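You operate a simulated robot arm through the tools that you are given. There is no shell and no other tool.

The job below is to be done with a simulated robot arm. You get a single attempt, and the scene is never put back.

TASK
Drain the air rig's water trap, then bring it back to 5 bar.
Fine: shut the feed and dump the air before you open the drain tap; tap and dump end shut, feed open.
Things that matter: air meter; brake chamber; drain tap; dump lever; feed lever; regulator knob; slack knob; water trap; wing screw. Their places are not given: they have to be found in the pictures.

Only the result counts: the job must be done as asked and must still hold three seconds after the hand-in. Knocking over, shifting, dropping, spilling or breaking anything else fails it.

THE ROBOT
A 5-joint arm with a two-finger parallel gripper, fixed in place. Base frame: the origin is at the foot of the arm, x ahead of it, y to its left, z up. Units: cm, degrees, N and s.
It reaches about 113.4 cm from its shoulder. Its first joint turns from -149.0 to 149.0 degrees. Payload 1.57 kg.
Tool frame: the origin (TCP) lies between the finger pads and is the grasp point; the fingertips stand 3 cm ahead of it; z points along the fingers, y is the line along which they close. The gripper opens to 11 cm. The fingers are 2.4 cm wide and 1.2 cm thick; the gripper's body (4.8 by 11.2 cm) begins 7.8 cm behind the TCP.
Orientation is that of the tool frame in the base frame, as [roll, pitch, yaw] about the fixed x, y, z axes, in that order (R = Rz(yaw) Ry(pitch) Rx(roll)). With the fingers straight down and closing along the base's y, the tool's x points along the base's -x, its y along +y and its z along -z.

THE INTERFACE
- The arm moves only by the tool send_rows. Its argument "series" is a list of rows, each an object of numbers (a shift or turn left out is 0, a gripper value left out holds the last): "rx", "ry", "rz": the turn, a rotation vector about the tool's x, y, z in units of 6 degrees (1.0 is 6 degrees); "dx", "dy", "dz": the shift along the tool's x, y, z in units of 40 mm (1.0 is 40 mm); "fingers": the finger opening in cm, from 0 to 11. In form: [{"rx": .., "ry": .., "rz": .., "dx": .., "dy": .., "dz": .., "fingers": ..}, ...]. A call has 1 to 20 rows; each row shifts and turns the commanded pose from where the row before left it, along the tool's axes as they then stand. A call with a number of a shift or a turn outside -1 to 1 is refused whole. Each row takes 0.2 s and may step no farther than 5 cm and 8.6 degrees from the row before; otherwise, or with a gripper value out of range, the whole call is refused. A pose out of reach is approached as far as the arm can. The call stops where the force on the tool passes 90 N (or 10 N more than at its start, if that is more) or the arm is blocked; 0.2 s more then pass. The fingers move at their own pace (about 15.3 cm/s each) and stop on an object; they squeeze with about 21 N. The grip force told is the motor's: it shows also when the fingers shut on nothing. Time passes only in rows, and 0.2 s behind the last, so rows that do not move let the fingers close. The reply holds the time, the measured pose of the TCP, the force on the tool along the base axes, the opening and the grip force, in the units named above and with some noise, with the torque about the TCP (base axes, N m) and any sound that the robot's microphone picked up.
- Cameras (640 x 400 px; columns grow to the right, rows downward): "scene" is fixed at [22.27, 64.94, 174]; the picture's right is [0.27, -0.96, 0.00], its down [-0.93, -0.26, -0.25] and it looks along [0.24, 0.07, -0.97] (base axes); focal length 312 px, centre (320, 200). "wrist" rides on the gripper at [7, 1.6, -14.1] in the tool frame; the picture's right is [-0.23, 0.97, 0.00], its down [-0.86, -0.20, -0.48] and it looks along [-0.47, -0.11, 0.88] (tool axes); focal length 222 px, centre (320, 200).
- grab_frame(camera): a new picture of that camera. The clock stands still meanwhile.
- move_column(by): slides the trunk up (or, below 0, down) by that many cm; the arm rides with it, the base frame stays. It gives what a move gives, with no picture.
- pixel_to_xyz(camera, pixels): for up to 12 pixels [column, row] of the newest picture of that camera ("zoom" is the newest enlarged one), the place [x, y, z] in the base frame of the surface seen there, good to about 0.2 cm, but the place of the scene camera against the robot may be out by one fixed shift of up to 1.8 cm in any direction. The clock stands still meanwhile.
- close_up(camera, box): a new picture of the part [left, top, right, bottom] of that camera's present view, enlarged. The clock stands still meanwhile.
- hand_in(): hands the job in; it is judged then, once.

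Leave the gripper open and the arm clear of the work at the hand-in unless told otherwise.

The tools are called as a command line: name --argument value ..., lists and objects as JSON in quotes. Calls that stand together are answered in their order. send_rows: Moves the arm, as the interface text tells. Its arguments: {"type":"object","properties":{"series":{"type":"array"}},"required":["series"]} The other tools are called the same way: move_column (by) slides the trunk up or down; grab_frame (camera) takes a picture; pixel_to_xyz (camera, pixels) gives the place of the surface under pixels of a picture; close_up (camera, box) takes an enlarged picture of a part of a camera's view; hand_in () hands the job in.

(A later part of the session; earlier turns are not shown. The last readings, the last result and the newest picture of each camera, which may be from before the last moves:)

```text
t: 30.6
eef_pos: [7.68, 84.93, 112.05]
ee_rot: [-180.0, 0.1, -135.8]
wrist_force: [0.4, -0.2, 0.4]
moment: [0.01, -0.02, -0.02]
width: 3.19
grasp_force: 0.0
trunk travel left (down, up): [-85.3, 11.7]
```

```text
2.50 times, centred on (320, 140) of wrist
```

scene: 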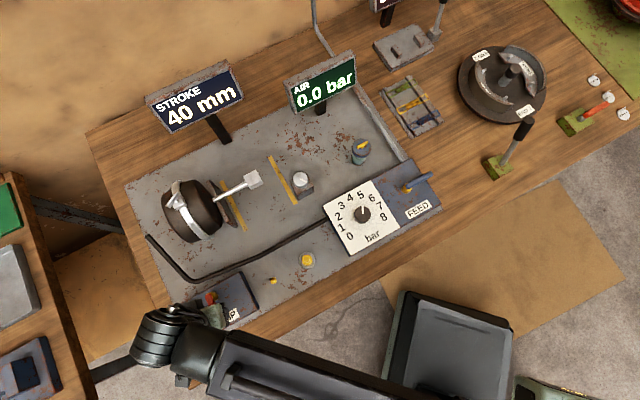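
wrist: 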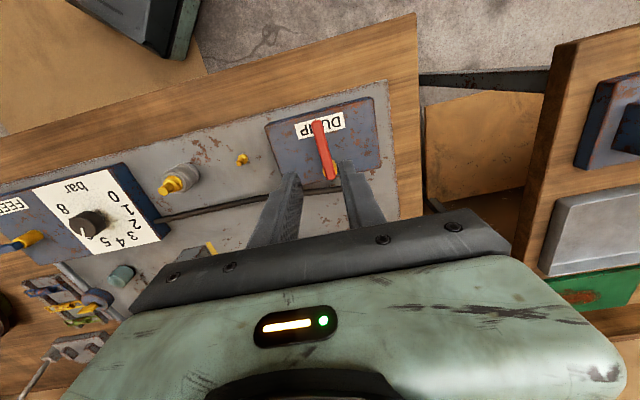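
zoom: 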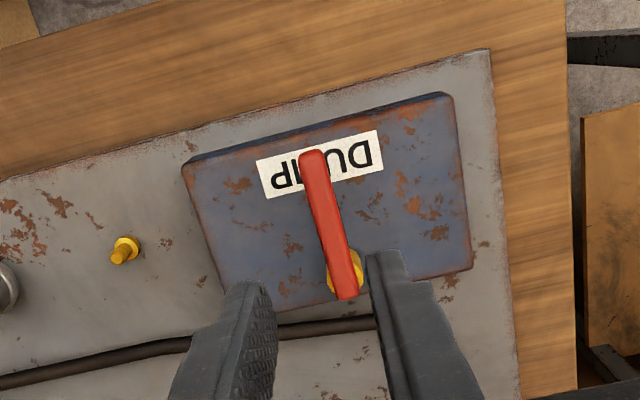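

The dump lever stands square to the box edge, fully open. Now I travel at z 112 to above the tap at (56.3,63.8).

send_rows --series '[{"dx": -0.359, "dy": -0.875}, {"dx": -0.359, "dy": -0.875}, {"dx": -0.359, "dy": -0.875}, {"dx": -0.359, "dy": -0.875}, {"dx": -0.359, "dy": -0.875}, {"dx": -0.359, "dy": -0.875}, {"dx": -0.359, "dy": -0.875}, {"dx": -0.359, "dy": -0.875}, {"dx": -0.359, "dy": -0.875}, {"dx": -0.359, "dy": -0.875}, {"dx": -0.359, "dy": -0.875}, {"dx": -0.359, "dy": -0.875}, {"dx": -0.359, "dy": -0.875}, {"dx": -0.359, "dy": -0.875}, {}]'

send_rows --series '[{"rz": -1}, {"rz": -1}, {"rz": -1}, {"rz": -1}, {"rz": -1}, {"rz": -1}, {"rz": -1}, {"rz": -1}, {"rz": -1}, {"rz": -1}, {"rz": -1}, {"rz": -1}, {"rz": -1}, {"rz": -1}, {"rz": -1}, {}]'

grab_frame --camera "wrist"

grab_frame --camera "scene"

```text
t: 33.8
eef_pos: [56.04, 63.8, 111.98]
ee_rot: [-180.0, 0.1, -135.8]
wrist_force: [0.3, -0.2, 0.2]
moment: [0.03, -0.02, 0.0]
width: 3.19
grasp_force: 0.2
trunk travel left (down, up): [-85.3, 11.7]
```

```text
t: 37.2
eef_pos: [56.36, 63.9, 112.01]
ee_rot: [-180.0, 0.0, -45.7]
wrist_force: [0.2, 0.5, -0.9]
moment: [-0.01, 0.0, 0.01]
width: 3.21
grasp_force: 0.1
trunk travel left (down, up): [-85.3, 11.7]
```

```text
taken
```

wrist: 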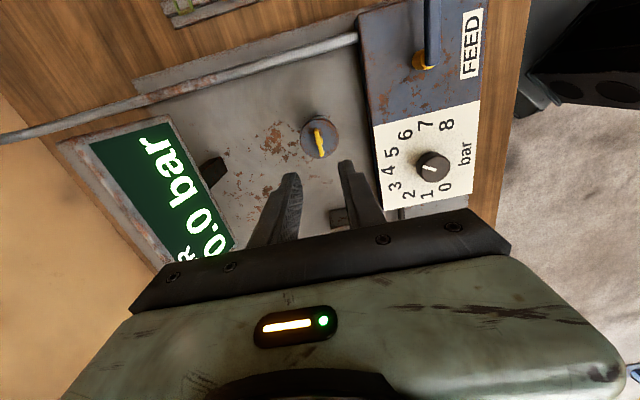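

```text
taken
```

scene: 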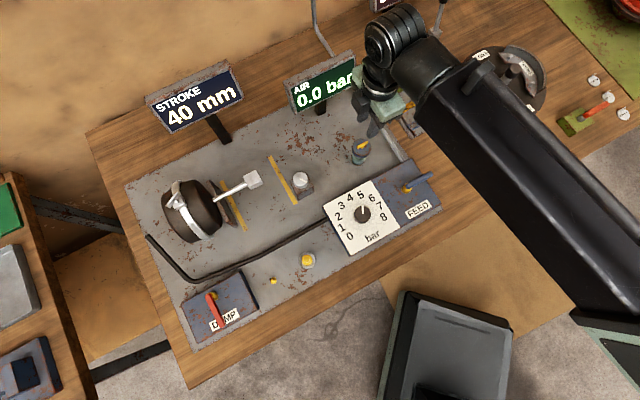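

Meter shows 0.0 bar; dump lever stands open. The tap handle shows at wrist (319,143), nearly aligned with the fingers. I measure it and the AIR sign's near edge for clearance.

close_up --camera "wrist" --box '[280, 100, 370, 170]'

pixel_to_xyz --camera "wrist" --pixels '[[315, 132], [318, 140], [320, 150], [322, 155], [305, 140], [334, 140], [172, 118], [234, 238], [200, 170], [215, 170], [436, 167], [432, 164]]'

```text
5.71 times, centred on (325, 135) of wrist
```

zoom: 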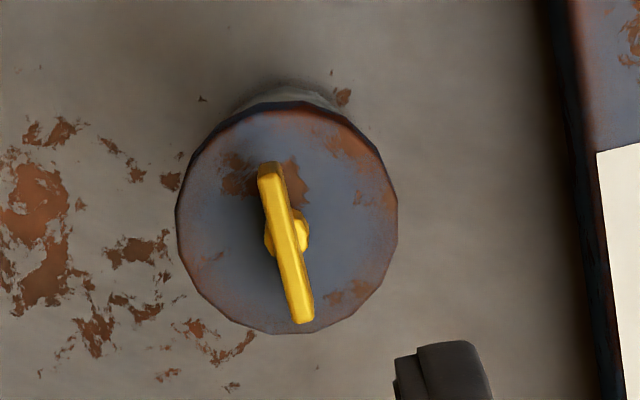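

```text
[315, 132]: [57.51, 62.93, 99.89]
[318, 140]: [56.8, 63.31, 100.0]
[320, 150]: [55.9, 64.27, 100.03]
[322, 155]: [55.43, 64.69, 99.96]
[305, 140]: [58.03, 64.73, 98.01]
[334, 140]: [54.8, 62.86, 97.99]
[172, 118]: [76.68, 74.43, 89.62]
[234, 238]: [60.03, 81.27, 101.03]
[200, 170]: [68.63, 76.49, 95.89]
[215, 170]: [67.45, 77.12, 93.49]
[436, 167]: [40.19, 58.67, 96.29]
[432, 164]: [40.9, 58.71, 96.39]
```

Tap handle centre ≈ (56.4,63.75), top z 100.0, cap z 98.0; the AIR sign stays over 15 cm away. I lower the column 7.5 cm, check, then the rest.

move_column --by -7.5

grab_frame --camera "wrist"

close_up --camera "wrist" --box '[270, 120, 370, 220]'

```text
t: 38.4
eef_pos: [56.14, 63.89, 104.48]
ee_rot: [-179.9, 0.1, -45.8]
wrist_force: [0.5, -0.3, 0.6]
moment: [0.03, 0.05, 0.03]
width: 3.2
grasp_force: 0.1
trunk travel left (down, up): [-77.8, 19.2]
```

```text
taken
```

wrist: 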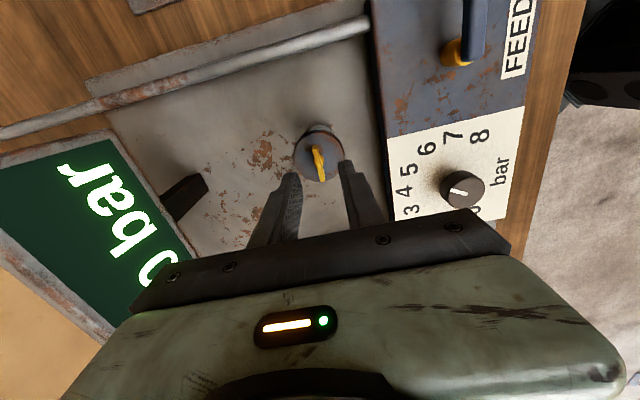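

```text
4.00 times, centred on (320, 170) of wrist
```

zoom: 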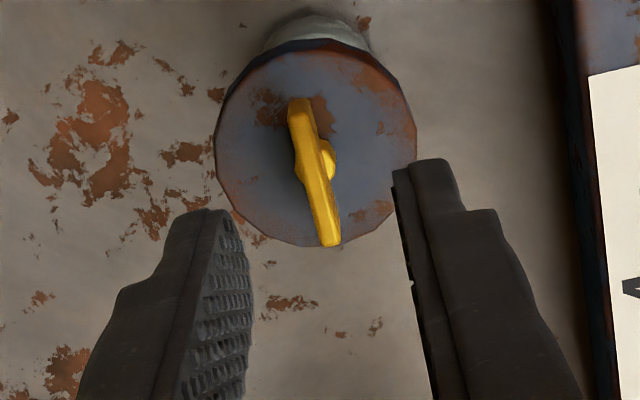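

I measure the handle once more from this close zoom (ends near (300,105) and (330,240), hub near (318,165)).

pixel_to_xyz --camera "zoom" --pixels '[[298, 106], [305, 130], [312, 160], [320, 190], [328, 220], [332, 240], [222, 150], [412, 150], [316, 240], [316, 70]]'

```text
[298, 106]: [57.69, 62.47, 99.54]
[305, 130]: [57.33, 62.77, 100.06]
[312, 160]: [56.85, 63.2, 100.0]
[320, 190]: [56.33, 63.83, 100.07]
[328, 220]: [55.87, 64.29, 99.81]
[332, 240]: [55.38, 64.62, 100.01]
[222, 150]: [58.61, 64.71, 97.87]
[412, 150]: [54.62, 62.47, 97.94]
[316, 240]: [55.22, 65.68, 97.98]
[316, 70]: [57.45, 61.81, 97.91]
```

Handle centre (56.5,63.6), direction 135°. I shift 0.4 cm along the tool's x and lower 2.95 cm so the fingertips stand at z≈98.5 beside the handle.

send_rows --series '[{"dx": 0.1}, {}]'

move_column --by -2.95

grab_frame --camera "wrist"

close_up --camera "wrist" --box '[260, 120, 380, 240]'

```text
t: 39.0
eef_pos: [56.49, 63.66, 104.54]
ee_rot: [-179.9, 0.0, -45.8]
wrist_force: [0.1, 0.2, -0.5]
moment: [0.01, -0.01, 0.03]
width: 3.19
grasp_force: 0.1
trunk travel left (down, up): [-77.8, 19.2]
```

```text
t: 39.7
eef_pos: [56.57, 63.68, 101.53]
ee_rot: [180.0, 0.0, -45.9]
wrist_force: [0.8, -0.6, 0.2]
moment: [-0.02, -0.02, -0.02]
width: 3.19
grasp_force: 0.0
trunk travel left (down, up): [-74.8, 22.2]
```

```text
taken
```

wrist: 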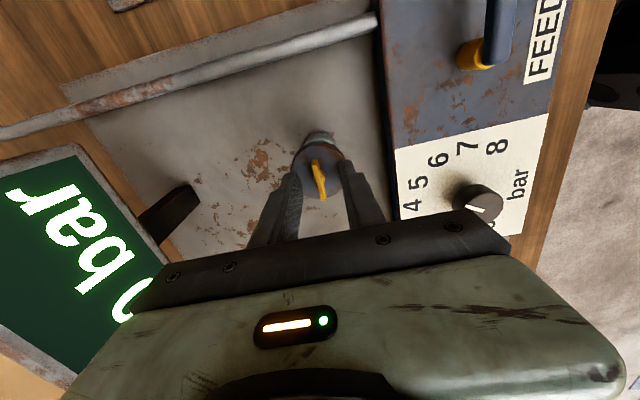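

```text
3.33 times, centred on (320, 180) of wrist
```

zoom: 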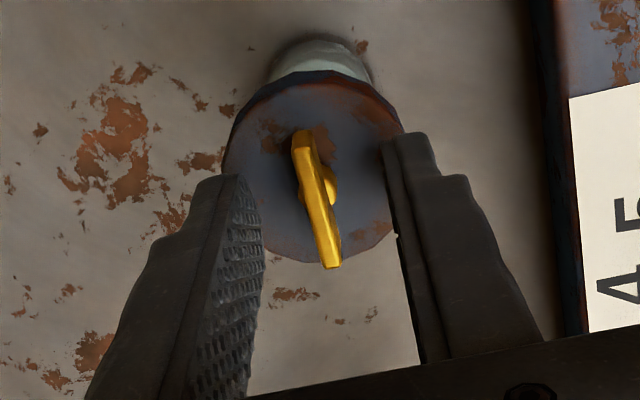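

Handle centred between the pads. I close the fingers on it and read the opening and force.

send_rows --series '[{"fingers": 1.5}, {"fingers": 0.8}, {"fingers": 0.3}, {}, {}]'

close_up --camera "wrist" --box '[260, 120, 380, 240]'

```text
t: 40.9
eef_pos: [56.58, 63.67, 101.48]
ee_rot: [-180.0, 0.1, -45.8]
wrist_force: [3.5, 4.8, 5.0]
moment: [0.1, -0.2, 0.0]
width: 0.94
grasp_force: 28.3
trunk travel left (down, up): [-74.8, 22.2]
```

```text
3.33 times, centred on (320, 180) of wrist
```

zoom: 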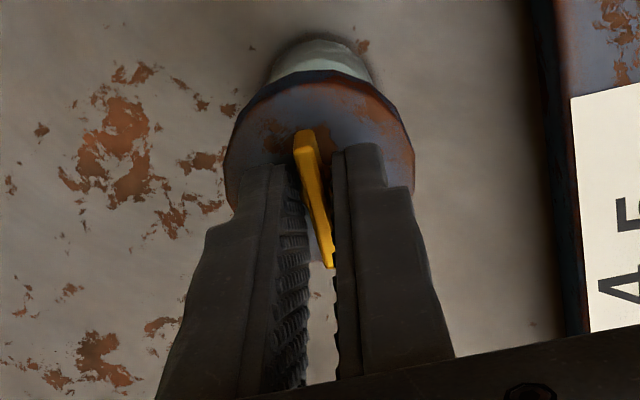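

Grip holds on 0.94 cm with a small sideways load; I ease it 0.1 cm, then try clockwise (the way both levers open) by 12° and read the torque.

send_rows --series '[{"dy": -0.025}, {"rz": 1}, {"rz": 1}, {}]'

grab_frame --camera "wrist"

close_up --camera "scene" --box '[320, 110, 400, 170]'

```text
t: 41.9
eef_pos: [56.48, 63.73, 101.57]
ee_rot: [-179.9, 0.0, -57.9]
wrist_force: [4.0, 7.3, 7.2]
moment: [0.0, 0.02, 0.72]
width: 1.01
grasp_force: 27.9
trunk travel left (down, up): [-74.8, 22.2]
```

```text
taken
```

wrist: 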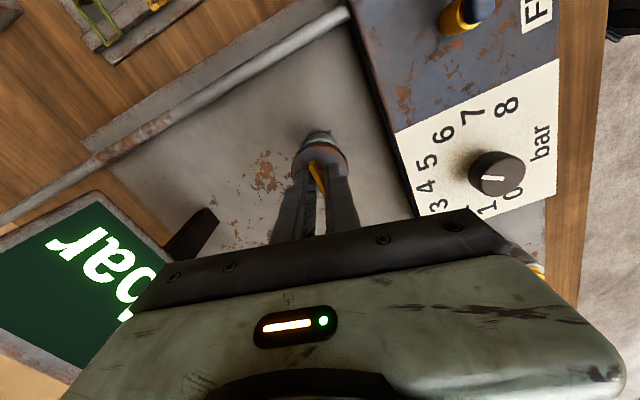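

```text
6.67 times, centred on (360, 140) of scene
```

zoom: 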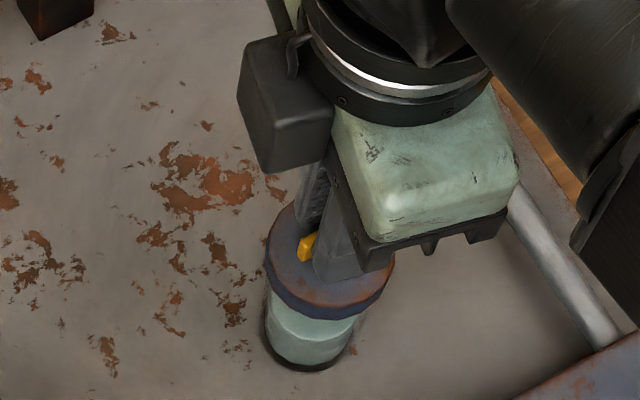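

Torque of +0.72 N m opposes the clockwise turn, so that seems to be the stop side. I turn back and try counter-clockwise by 12° past the start.

send_rows --series '[{"rz": -1}, {"rz": -1}, {}]'

send_rows --series '[{"rz": -1}, {"rz": -1}, {}]'

grab_frame --camera "wrist"

close_up --camera "scene" --box '[320, 110, 400, 170]'

```text
t: 42.7
eef_pos: [56.52, 63.75, 101.52]
ee_rot: [179.9, 0.0, -45.8]
wrist_force: [1.9, -1.7, -0.4]
moment: [-0.08, -0.13, -0.01]
width: 0.94
grasp_force: 27.7
trunk travel left (down, up): [-74.8, 22.2]
```

```text
t: 43.5
eef_pos: [56.6, 63.72, 101.53]
ee_rot: [179.9, 0.0, -33.9]
wrist_force: [-1.1, -8.3, -7.1]
moment: [-0.61, -0.5, 0.03]
width: 0.92
grasp_force: 28.2
trunk travel left (down, up): [-74.8, 22.2]
```

```text
taken
```

wrist: 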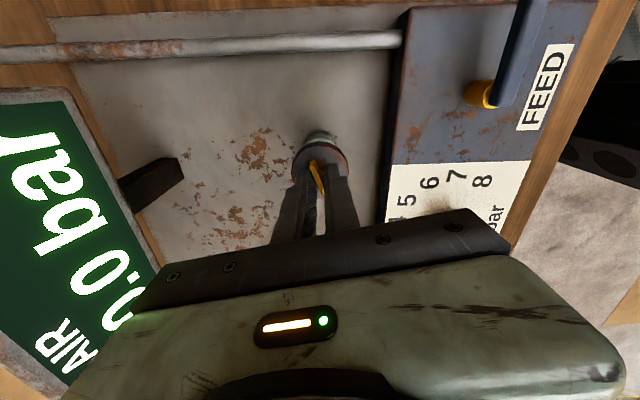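

```text
6.67 times, centred on (360, 140) of scene
```

zoom: 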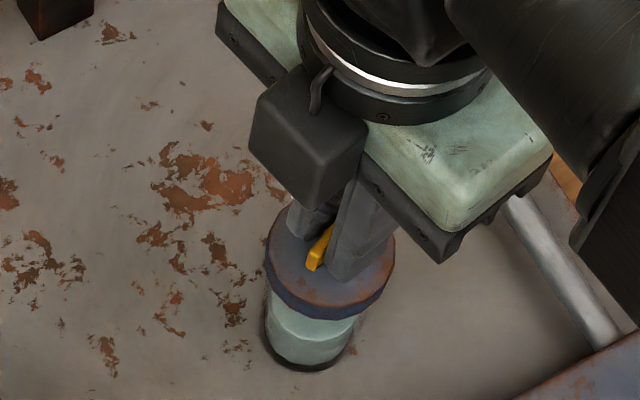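

Counter-clockwise turns freely (torque 0.03). I continue 36° this way and check.

send_rows --series '[{"rz": -1}, {"rz": -1}, {"rz": -1}, {"rz": -1}, {"rz": -1}, {"rz": -1}, {}]'

grab_frame --camera "wrist"

close_up --camera "scene" --box '[320, 110, 400, 170]'

```text
t: 45.1
eef_pos: [56.52, 63.69, 101.46]
ee_rot: [-179.9, 0.1, 2.2]
wrist_force: [-2.4, -13.2, -9.5]
moment: [-0.35, -0.41, 0.0]
width: 0.94
grasp_force: 28.1
trunk travel left (down, up): [-74.8, 22.2]
```

```text
taken
```

wrist: 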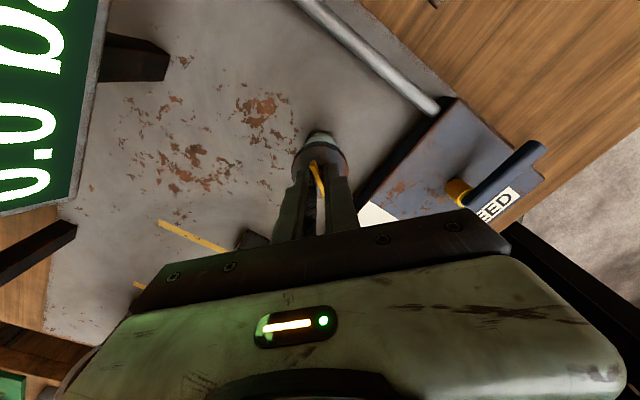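

```text
6.67 times, centred on (360, 140) of scene
```

zoom: 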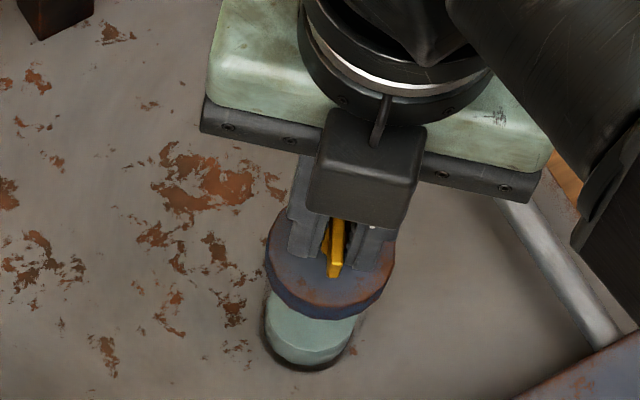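

Handle is following (about 48° turned). Side load is 13 N towards −y, so I ease the tool 0.2 cm that way and continue the turn by 30°.

send_rows --series '[{"dy": 0.05}, {"rz": -1}, {"rz": -1}, {"rz": -1}, {"rz": -1}, {"rz": -1}, {}]'

close_up --camera "scene" --box '[320, 110, 400, 170]'

```text
t: 46.7
eef_pos: [56.52, 63.69, 101.53]
ee_rot: [-180.0, 0.1, 32.4]
wrist_force: [-3.3, 6.8, 1.7]
moment: [0.16, 0.13, 0.02]
width: 0.92
grasp_force: 28.1
trunk travel left (down, up): [-74.8, 22.2]
```

```text
6.67 times, centred on (360, 140) of scene
```

zoom: 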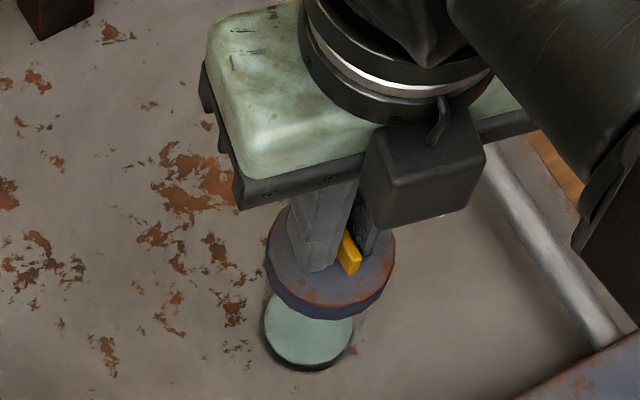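

Handle at about 78°, and the trap's contents look lower already. I continue 6° + 6° to the expected stop at 90°.

send_rows --series '[{"rz": -1}, {"rz": -0.9}, {}]'

close_up --camera "scene" --box '[320, 110, 400, 170]'

grab_frame --camera "scene"

grab_frame --camera "wrist"

```text
t: 47.5
eef_pos: [56.6, 63.67, 101.53]
ee_rot: [179.8, -0.1, 43.5]
wrist_force: [-0.2, 7.2, 3.7]
moment: [0.22, 0.01, -0.05]
width: 0.94
grasp_force: 28.3
trunk travel left (down, up): [-74.8, 22.2]
```

```text
6.67 times, centred on (360, 140) of scene
```

zoom: 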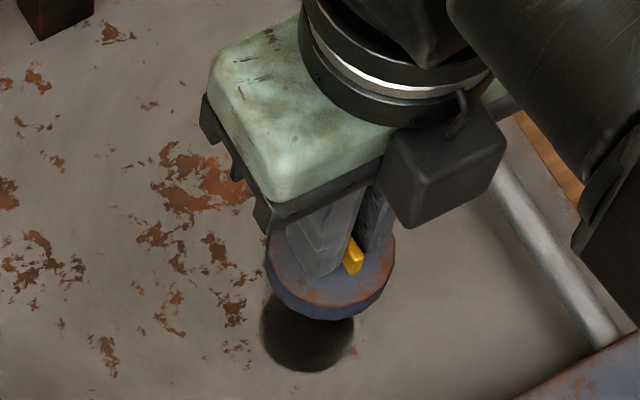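

```text
taken
```

scene: 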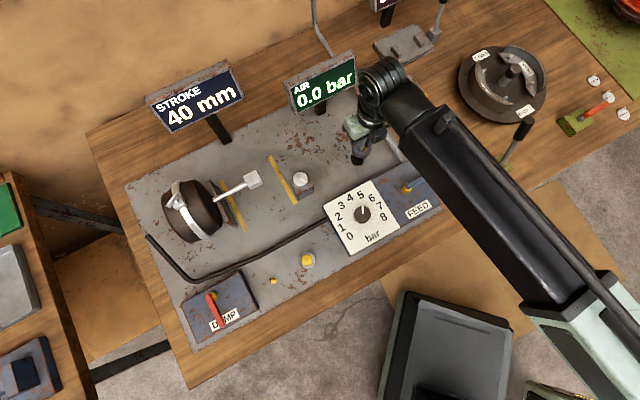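

```text
taken
```

wrist: 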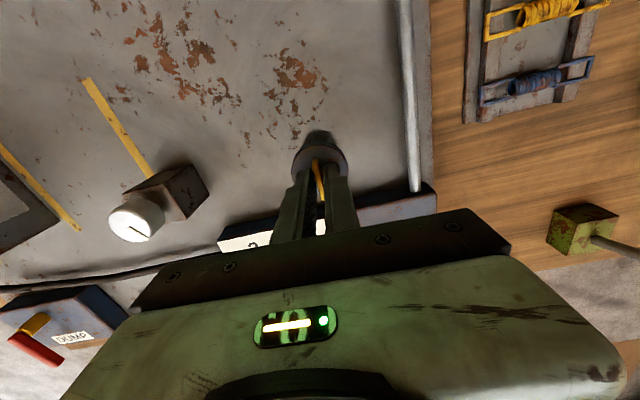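

The glass now looks empty (dark), the tap is open at 90°. I hold still 3 s so it drains fully, then look.

send_rows --series '[{}, {}, {}, {}, {}, {}, {}, {}, {}, {}, {}, {}, {}, {}, {}]'

close_up --camera "scene" --box '[320, 110, 400, 170]'

close_up --camera "wrist" --box '[260, 110, 380, 210]'

```text
t: 50.7
eef_pos: [56.46, 63.47, 101.54]
ee_rot: [179.9, 0.0, 43.4]
wrist_force: [-0.3, 6.2, 2.8]
moment: [0.19, -0.08, -0.01]
width: 0.94
grasp_force: 28.0
trunk travel left (down, up): [-74.8, 22.2]
```

```text
6.67 times, centred on (360, 140) of scene
```

zoom: 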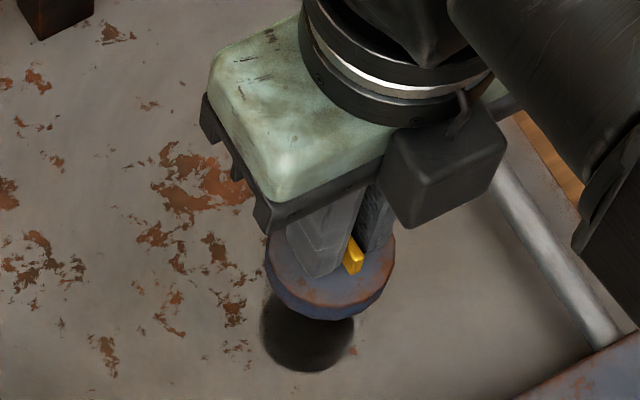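

```text
4.00 times, centred on (320, 160) of wrist
```

zoom: 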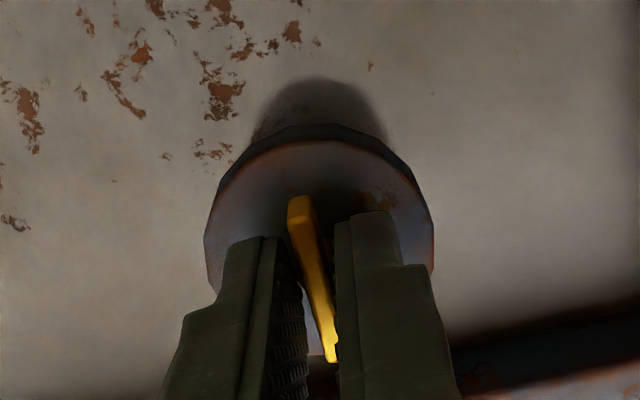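

The trap is empty. I turn the tap back clockwise 90° to its shut stop.

send_rows --series '[{"rz": 1}, {"rz": 1}, {"rz": 1}, {"rz": 1}, {"rz": 1}, {"rz": 1}, {"rz": 1}, {"rz": 1}, {"rz": 1}, {"rz": 1}, {"rz": 1}, {"rz": 1}, {"rz": 1}, {"rz": 1}, {"rz": 1}, {}]'

close_up --camera "scene" --box '[320, 110, 400, 170]'

grab_frame --camera "wrist"

```text
t: 54.1
eef_pos: [56.53, 63.64, 101.52]
ee_rot: [-179.8, -0.1, -46.5]
wrist_force: [7.5, 23.1, 17.6]
moment: [0.64, -0.35, 0.0]
width: 0.92
grasp_force: 27.6
trunk travel left (down, up): [-74.8, 22.2]
```

```text
6.67 times, centred on (360, 140) of scene
```

zoom: 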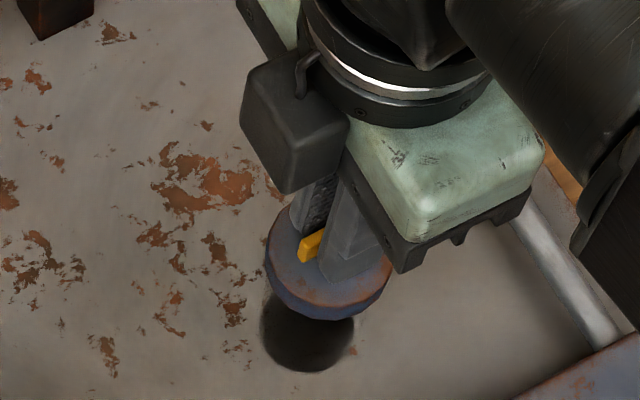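

```text
taken
```

wrist: 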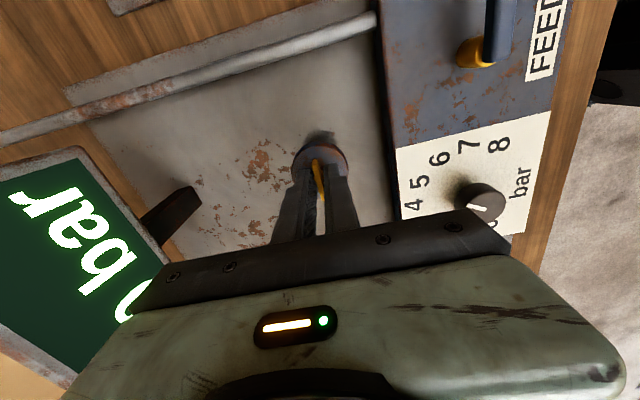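

The tap is back at −46°. The side load is 24 N, so I ease the tool that way by 0.2 cm, then press another 5° to be sure it sits at the shut stop.

send_rows --series '[{"dy": -0.04, "dx": -0.015}, {"rz": 0.45}, {"rz": 0.45}, {}]'

```text
t: 55.1
eef_pos: [56.56, 63.52, 101.39]
ee_rot: [179.9, -0.2, -52.0]
wrist_force: [-2.6, 3.0, -2.3]
moment: [-0.34, -0.24, 0.02]
width: 0.94
grasp_force: 28.0
trunk travel left (down, up): [-74.8, 22.2]
```

No torque yet at −52°. I turn on in 3° steps until the stop is felt.

send_rows --series '[{"rz": 0.5}, {}]'

close_up --camera "wrist" --box '[260, 110, 380, 210]'

```text
t: 55.7
eef_pos: [56.58, 63.63, 101.55]
ee_rot: [179.9, 0.0, -54.9]
wrist_force: [-7.1, -1.3, -8.4]
moment: [-0.26, 0.01, 0.05]
width: 0.98
grasp_force: 27.4
trunk travel left (down, up): [-74.8, 22.2]
```

```text
4.00 times, centred on (320, 160) of wrist
```

zoom: 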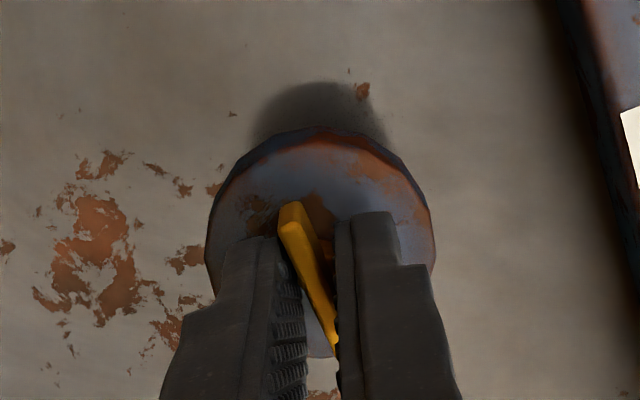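

The fingers are being spread (0.98 cm) and the handle now stays behind the turn: it's at the shut stop. I ease back 5°, open the fingers to 3.2 cm and raise the column.

send_rows --series '[{"rz": -0.5}, {"rz": -0.4}, {"fingers": 3.2}, {}, {}]'

move_column --by 10.5

grab_frame --camera "wrist"

close_up --camera "wrist" --box '[280, 100, 370, 170]'

grab_frame --camera "scene"

```text
t: 56.9
eef_pos: [56.63, 63.64, 101.56]
ee_rot: [-180.0, 0.0, -49.4]
wrist_force: [0.0, 0.4, 0.3]
moment: [0.0, 0.02, -0.01]
width: 3.22
grasp_force: 0.0
trunk travel left (down, up): [-74.8, 22.2]
```

```text
t: 58.3
eef_pos: [56.72, 63.7, 112.08]
ee_rot: [180.0, 0.0, -49.4]
wrist_force: [-0.2, 0.1, -0.8]
moment: [0.02, 0.0, -0.02]
width: 3.18
grasp_force: 0.1
trunk travel left (down, up): [-85.3, 11.7]
```

```text
taken
```

wrist: 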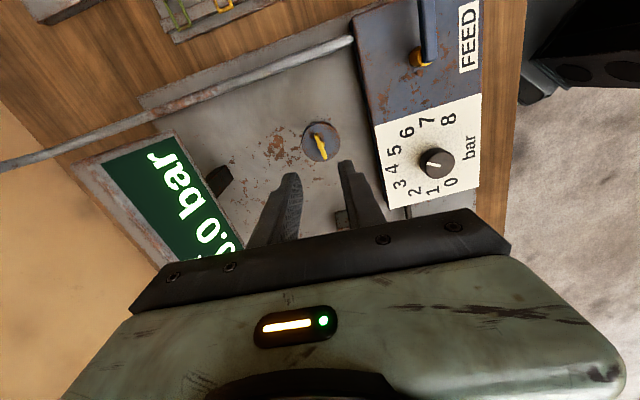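

```text
5.71 times, centred on (325, 135) of wrist
```

zoom: 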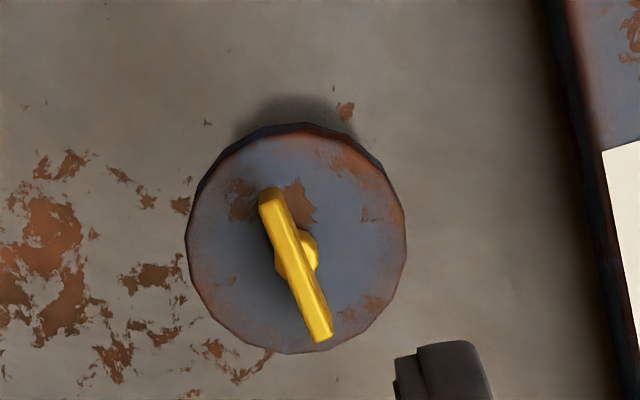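

```text
taken
```

scene: 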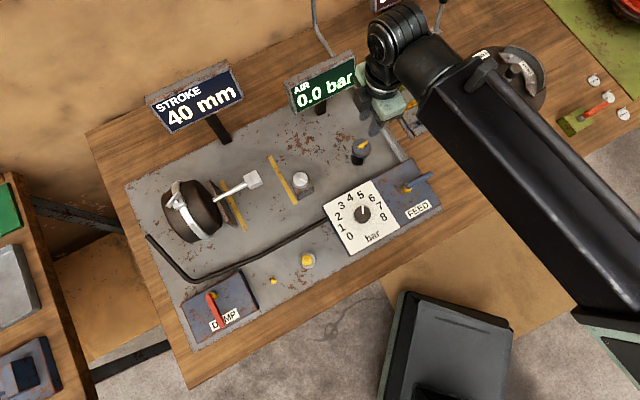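

Tap looks shut, but I want to compare its angle with the start. I take the same scene zoom as at the start (ends were at (297,225) and (385,175) of the box 320–400 × 120–170).

close_up --camera "scene" --box '[320, 120, 400, 170]'

close_up --camera "scene" --box '[180, 260, 280, 330]'

```text
8.00 times, centred on (360, 145) of scene
```

zoom: 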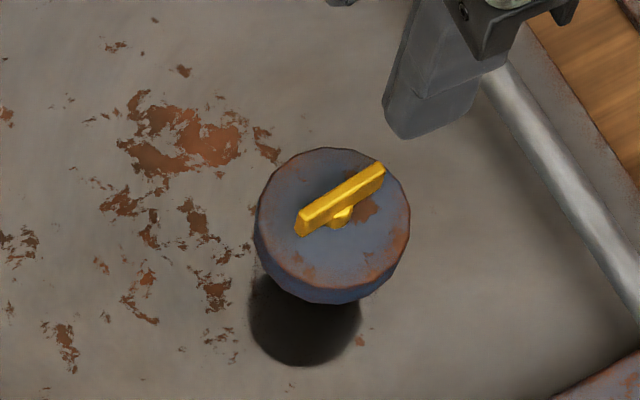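

```text
5.71 times, centred on (230, 295) of scene
```

zoom: 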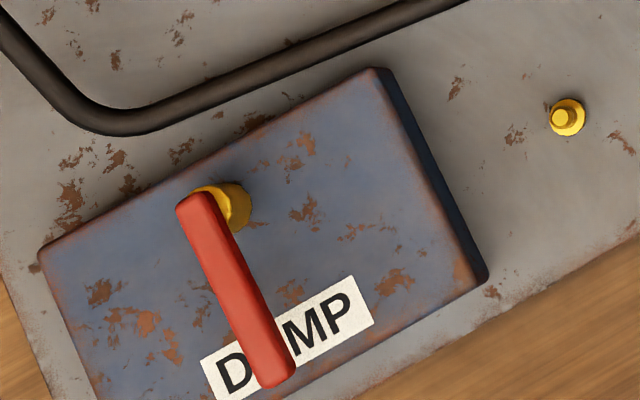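

The handle seems about 2–3° off its starting angle (my easing back while gripping may have dragged it). I measure its line in the wrist zoom.

close_up --camera "wrist" --box '[280, 100, 370, 170]'

pixel_to_xyz --camera "zoom" --pixels '[[267, 195], [275, 215], [285, 240], [295, 265], [305, 290], [315, 315], [321, 332]]'

```text
5.71 times, centred on (325, 135) of wrist
```

zoom: 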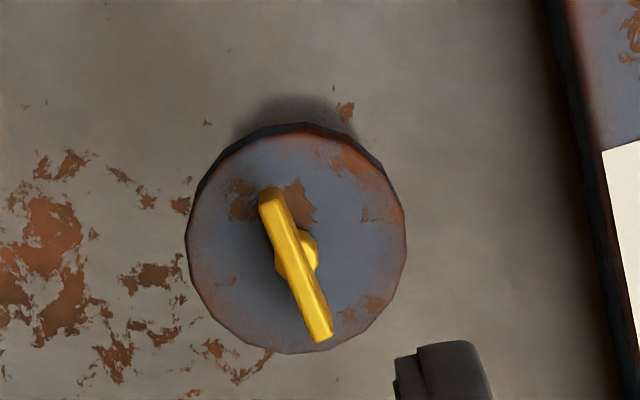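

```text
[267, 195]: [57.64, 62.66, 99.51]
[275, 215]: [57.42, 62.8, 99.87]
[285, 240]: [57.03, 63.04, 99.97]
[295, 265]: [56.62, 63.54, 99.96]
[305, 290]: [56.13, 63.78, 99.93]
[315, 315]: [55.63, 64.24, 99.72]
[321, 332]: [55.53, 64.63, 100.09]
```

It reads about 138° against 135° at the start, so roughly 3° open. I'll regrip it and turn it firmly to the stop, then open the fingers without turning back. First align the tool (−42°) and lower.

send_rows --series '[{"rz": -0.6}, {"rz": -0.6}, {}]'

move_column --by -10.5

close_up --camera "wrist" --box '[260, 120, 380, 240]'

```text
t: 59.1
eef_pos: [56.76, 63.7, 112.01]
ee_rot: [180.0, 0.0, -42.2]
wrist_force: [-0.5, 0.8, -0.2]
moment: [-0.02, 0.0, -0.04]
width: 3.21
grasp_force: 0.1
trunk travel left (down, up): [-85.3, 11.7]
```

```text
t: 60.4
eef_pos: [56.73, 63.7, 101.47]
ee_rot: [180.0, 0.0, -42.2]
wrist_force: [-0.6, 0.0, -1.0]
moment: [-0.02, 0.01, -0.01]
width: 3.19
grasp_force: 0.2
trunk travel left (down, up): [-74.8, 22.2]
```

```text
3.33 times, centred on (320, 180) of wrist
```

zoom: 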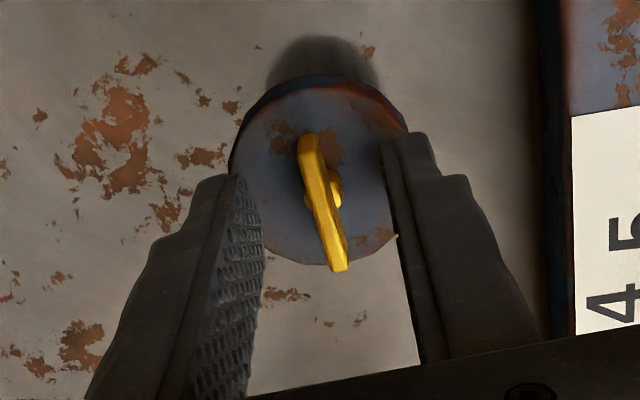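

Aligned and centred. I close on the handle, turn clockwise 15° to press it on the stop, read torque.

send_rows --series '[{"dx": -0.018, "dy": 0.017}, {"fingers": 1.5}, {"fingers": 0.8}, {"fingers": 0.3}, {}, {}, {"rz": 0.8}, {"rz": 0.8}, {"rz": 0.8}, {}]'

close_up --camera "wrist" --box '[260, 120, 380, 240]'

```text
t: 62.6
eef_pos: [56.62, 63.69, 101.65]
ee_rot: [179.9, 0.0, -56.6]
wrist_force: [-8.0, -14.3, -7.7]
moment: [-0.47, -0.03, 0.61]
width: 0.94
grasp_force: 28.0
trunk travel left (down, up): [-74.8, 22.2]
```

```text
3.33 times, centred on (320, 180) of wrist
```

zoom: 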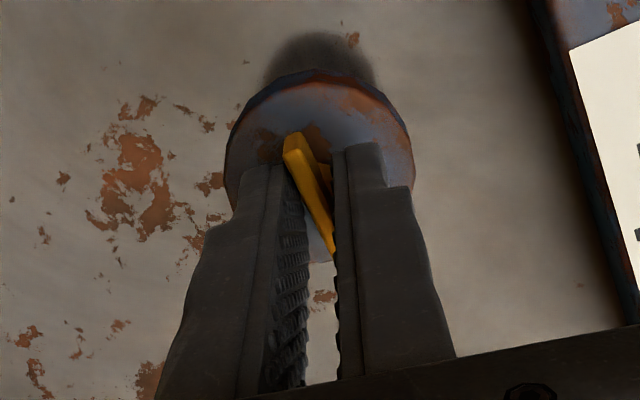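

Torque 0.61 N m and the handle lags the fingers: it's on the stop. I open the fingers here without turning back and raise the column.

send_rows --series '[{"fingers": 3.4}, {}, {}]'

move_column --by 10.5

grab_frame --camera "wrist"

close_up --camera "wrist" --box '[280, 100, 370, 170]'

close_up --camera "scene" --box '[320, 120, 400, 170]'

```text
t: 63.4
eef_pos: [56.54, 63.85, 101.49]
ee_rot: [179.9, 0.0, -56.6]
wrist_force: [0.3, 1.9, 0.0]
moment: [0.01, 0.03, 0.03]
width: 3.4
grasp_force: 0.0
trunk travel left (down, up): [-74.8, 22.2]
```

```text
t: 64.8
eef_pos: [56.54, 63.84, 112.0]
ee_rot: [-180.0, 0.1, -56.6]
wrist_force: [-0.5, -0.2, -0.6]
moment: [-0.01, -0.01, 0.01]
width: 3.38
grasp_force: 0.0
trunk travel left (down, up): [-85.3, 11.7]
```

```text
taken
```

wrist: 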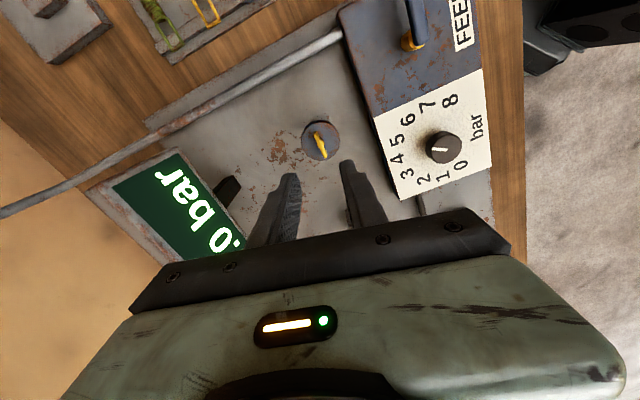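

```text
5.71 times, centred on (325, 135) of wrist
```

zoom: 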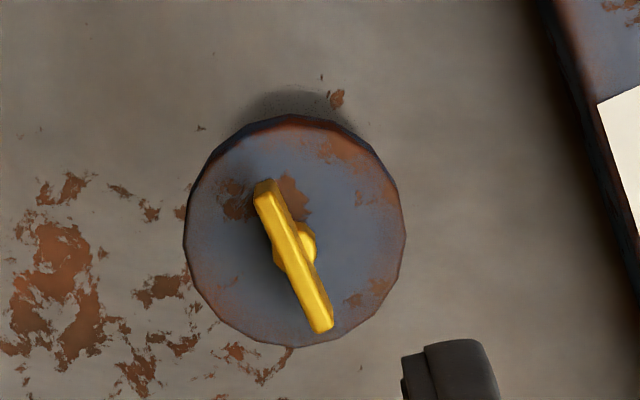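

```text
8.00 times, centred on (360, 145) of scene
```

zoom: 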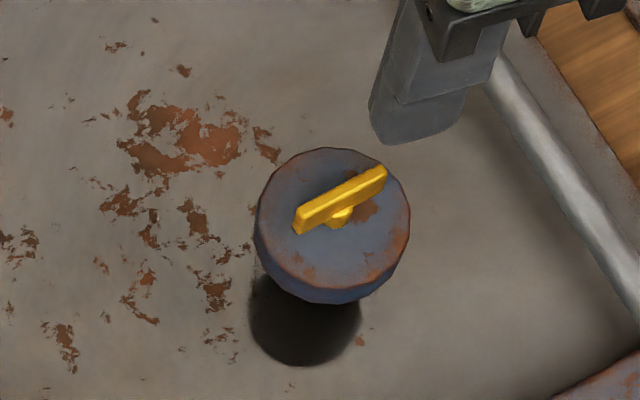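

The tap now matches its starting picture exactly (ends (293,222) and (385,173)). Next: back to the open dump lever, straddle point (7.7,85.0), tool angle −135.8°.

send_rows --series '[{"dx": -0.796, "dy": 0.521}, {"dx": -0.796, "dy": 0.521}, {"dx": -0.796, "dy": 0.521}, {"dx": -0.796, "dy": 0.521}, {"dx": -0.796, "dy": 0.521}, {"dx": -0.796, "dy": 0.521}, {"dx": -0.796, "dy": 0.521}, {"dx": -0.796, "dy": 0.521}, {"dx": -0.796, "dy": 0.521}, {"dx": -0.796, "dy": 0.521}, {"dx": -0.796, "dy": 0.521}, {"dx": -0.796, "dy": 0.521}, {"dx": -0.796, "dy": 0.521}, {"dx": -0.796, "dy": 0.521}, {"fingers": 3.2}]'

send_rows --series '[{"rz": 0.943}, {"rz": 0.943}, {"rz": 0.943}, {"rz": 0.943}, {"rz": 0.943}, {"rz": 0.943}, {"rz": 0.943}, {"rz": 0.943}, {"rz": 0.943}, {"rz": 0.943}, {"rz": 0.943}, {"rz": 0.943}, {"rz": 0.943}, {"rz": 0.943}, {}]'

grab_frame --camera "wrist"

close_up --camera "wrist" --box '[230, 60, 410, 220]'

```text
t: 68.0
eef_pos: [8.01, 85.09, 112.09]
ee_rot: [180.0, 0.1, -56.7]
wrist_force: [0.5, -0.1, 0.0]
moment: [0.03, 0.02, 0.0]
width: 3.19
grasp_force: 0.0
trunk travel left (down, up): [-85.3, 11.7]
```

```text
t: 71.2
eef_pos: [7.66, 84.91, 112.05]
ee_rot: [180.0, -0.1, -135.9]
wrist_force: [0.3, 0.1, -0.3]
moment: [0.0, -0.03, -0.03]
width: 3.22
grasp_force: 0.1
trunk travel left (down, up): [-85.3, 11.7]
```

```text
taken
```

wrist: 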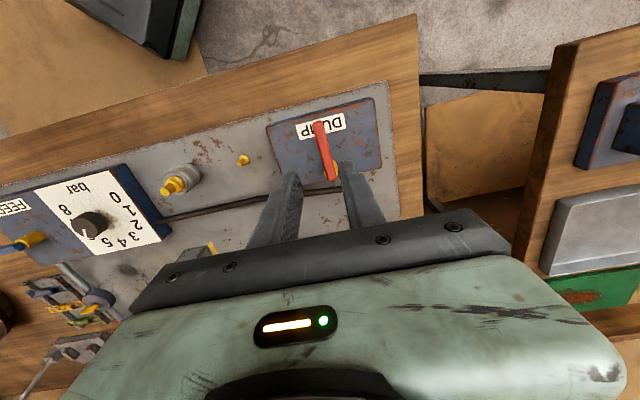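

```text
2.50 times, centred on (320, 140) of wrist
```

zoom: 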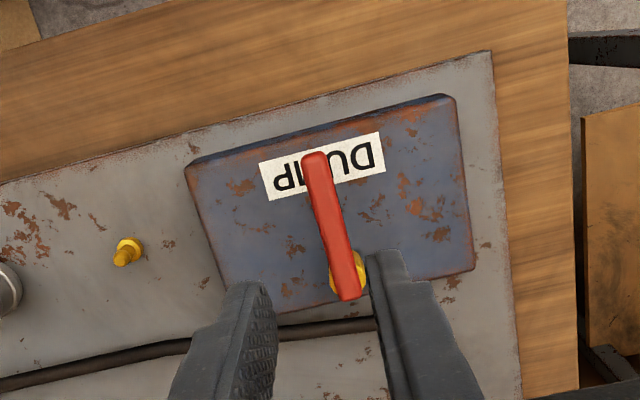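

Same view as when I left the dump lever, so lowering straight straddles it again. I lower the column 14 cm in two steps.

move_column --by -10.5

close_up --camera "wrist" --box '[230, 100, 410, 240]'

```text
t: 72.6
eef_pos: [7.65, 84.89, 101.66]
ee_rot: [179.9, 0.0, -135.9]
wrist_force: [-0.1, -0.4, -0.1]
moment: [-0.02, -0.02, -0.01]
width: 3.2
grasp_force: 0.1
trunk travel left (down, up): [-74.8, 22.2]
```

```text
2.86 times, centred on (320, 170) of wrist
```

zoom: 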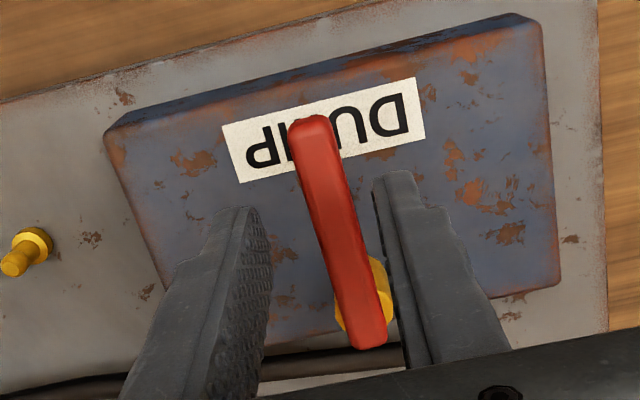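

The lever is nearer the right finger; I shift 0.35 cm along tool +y to centre it, then lower 3.6 cm.

send_rows --series '[{"dy": 0.08}, {}]'

move_column --by -3.6

close_up --camera "wrist" --box '[230, 100, 410, 240]'

```text
t: 73.2
eef_pos: [7.45, 85.13, 101.62]
ee_rot: [-180.0, 0.0, -135.9]
wrist_force: [0.1, 0.3, -0.9]
moment: [-0.01, -0.03, 0.01]
width: 3.22
grasp_force: 0.0
trunk travel left (down, up): [-74.8, 22.2]
```

```text
t: 74.0
eef_pos: [7.55, 85.03, 97.85]
ee_rot: [180.0, 0.1, -135.8]
wrist_force: [0.1, 0.2, 0.1]
moment: [-0.01, 0.02, 0.04]
width: 3.17
grasp_force: 0.0
trunk travel left (down, up): [-71.2, 25.8]
```

```text
2.86 times, centred on (320, 170) of wrist
```

zoom: 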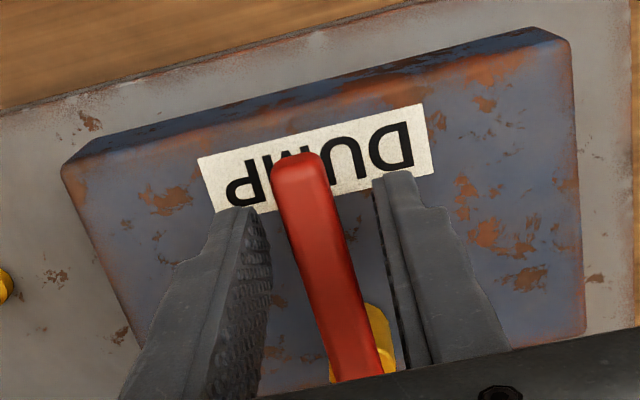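

Straddled. I swing counter-clockwise 90° (15 steps of 6°) about (11.2,88.4).

send_rows --series '[{"rz": -1, "dx": -0.0068, "dy": -0.13}, {"rz": -1, "dx": -0.0068, "dy": -0.13}, {"rz": -1, "dx": -0.0068, "dy": -0.13}, {"rz": -1, "dx": -0.0068, "dy": -0.13}, {"rz": -1, "dx": -0.0068, "dy": -0.13}, {"rz": -1, "dx": -0.0068, "dy": -0.13}, {"rz": -1, "dx": -0.0068, "dy": -0.13}, {"rz": -1, "dx": -0.0068, "dy": -0.13}, {"rz": -1, "dx": -0.0068, "dy": -0.13}, {"rz": -1, "dx": -0.0068, "dy": -0.13}, {"rz": -1, "dx": -0.0068, "dy": -0.13}, {"rz": -1, "dx": -0.0068, "dy": -0.13}, {"rz": -1, "dx": -0.0068, "dy": -0.13}, {"rz": -1, "dx": -0.0068, "dy": -0.13}, {"rz": -1, "dx": -0.0068, "dy": -0.13}, {}]'

close_up --camera "wrist" --box '[230, 100, 410, 240]'

```text
t: 77.4
eef_pos: [14.4, 85.11, 97.89]
ee_rot: [-180.0, 0.0, -45.7]
wrist_force: [-0.3, 0.9, 0.1]
moment: [-0.01, 0.04, -0.04]
width: 3.23
grasp_force: 0.2
trunk travel left (down, up): [-71.2, 25.8]
```

```text
2.86 times, centred on (320, 170) of wrist
```

zoom: 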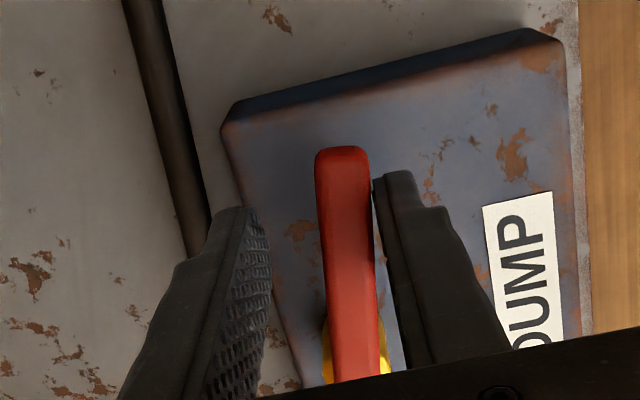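

Lever lags about 10° as expected. I push on 6°+6° to the shut stop and watch the opening/force.

send_rows --series '[{"rz": -1, "dx": -0.0068, "dy": -0.13}, {"rz": -1, "dx": -0.0068, "dy": -0.13}, {}]'

close_up --camera "wrist" --box '[230, 100, 410, 240]'

```text
t: 78.2
eef_pos: [15.13, 85.88, 97.94]
ee_rot: [-180.0, 0.0, -33.8]
wrist_force: [-5.2, -3.3, -1.5]
moment: [0.01, 0.02, -0.08]
width: 3.61
grasp_force: 2.6
trunk travel left (down, up): [-71.2, 25.8]
```

```text
2.86 times, centred on (320, 170) of wrist
```

zoom: 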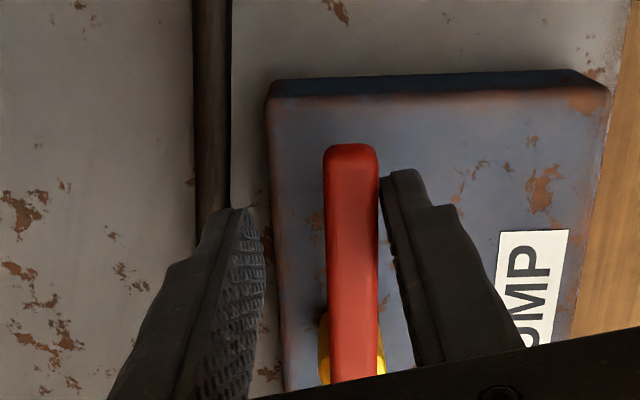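

The stop is felt (opening pushed to 3.61, ~6 N): dump shut. I ease off 9° (the other finger stays clear of the lever) and raise the column.

send_rows --series '[{"rz": 0.75, "dx": -0.005, "dy": 0.098}, {"rz": 0.75, "dx": -0.005, "dy": 0.098}, {}]'

move_column --by 14

grab_frame --camera "wrist"

close_up --camera "wrist" --box '[260, 80, 400, 220]'

grab_frame --camera "scene"

```text
t: 79.0
eef_pos: [14.65, 85.36, 97.83]
ee_rot: [180.0, 0.0, -42.8]
wrist_force: [0.3, -0.2, -0.4]
moment: [0.0, 0.0, -0.01]
width: 3.19
grasp_force: 0.2
trunk travel left (down, up): [-71.2, 25.8]
```

```text
t: 80.7
eef_pos: [14.66, 85.31, 112.01]
ee_rot: [-180.0, 0.0, -42.9]
wrist_force: [0.6, -0.1, 0.9]
moment: [0.01, -0.02, 0.0]
width: 3.17
grasp_force: 0.0
trunk travel left (down, up): [-85.2, 11.8]
```

```text
taken
```

wrist: 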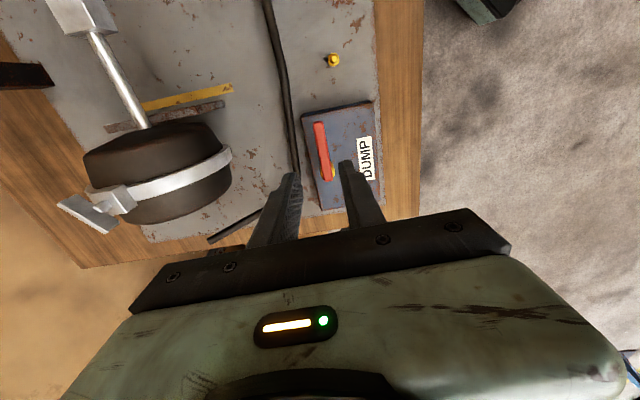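

```text
2.86 times, centred on (330, 150) of wrist
```

zoom: 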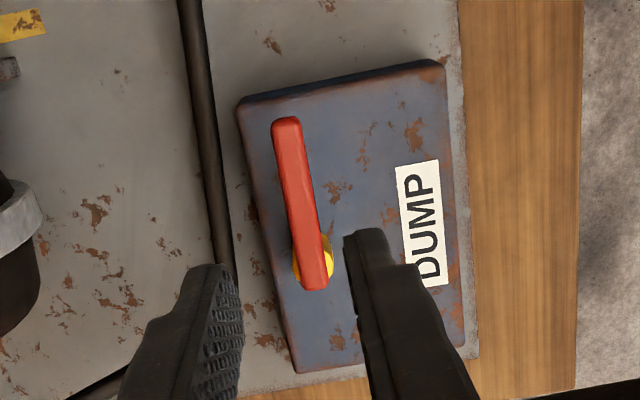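

```text
taken
```

scene: 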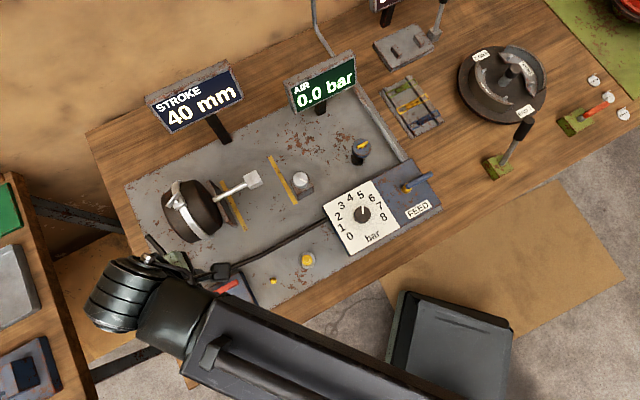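

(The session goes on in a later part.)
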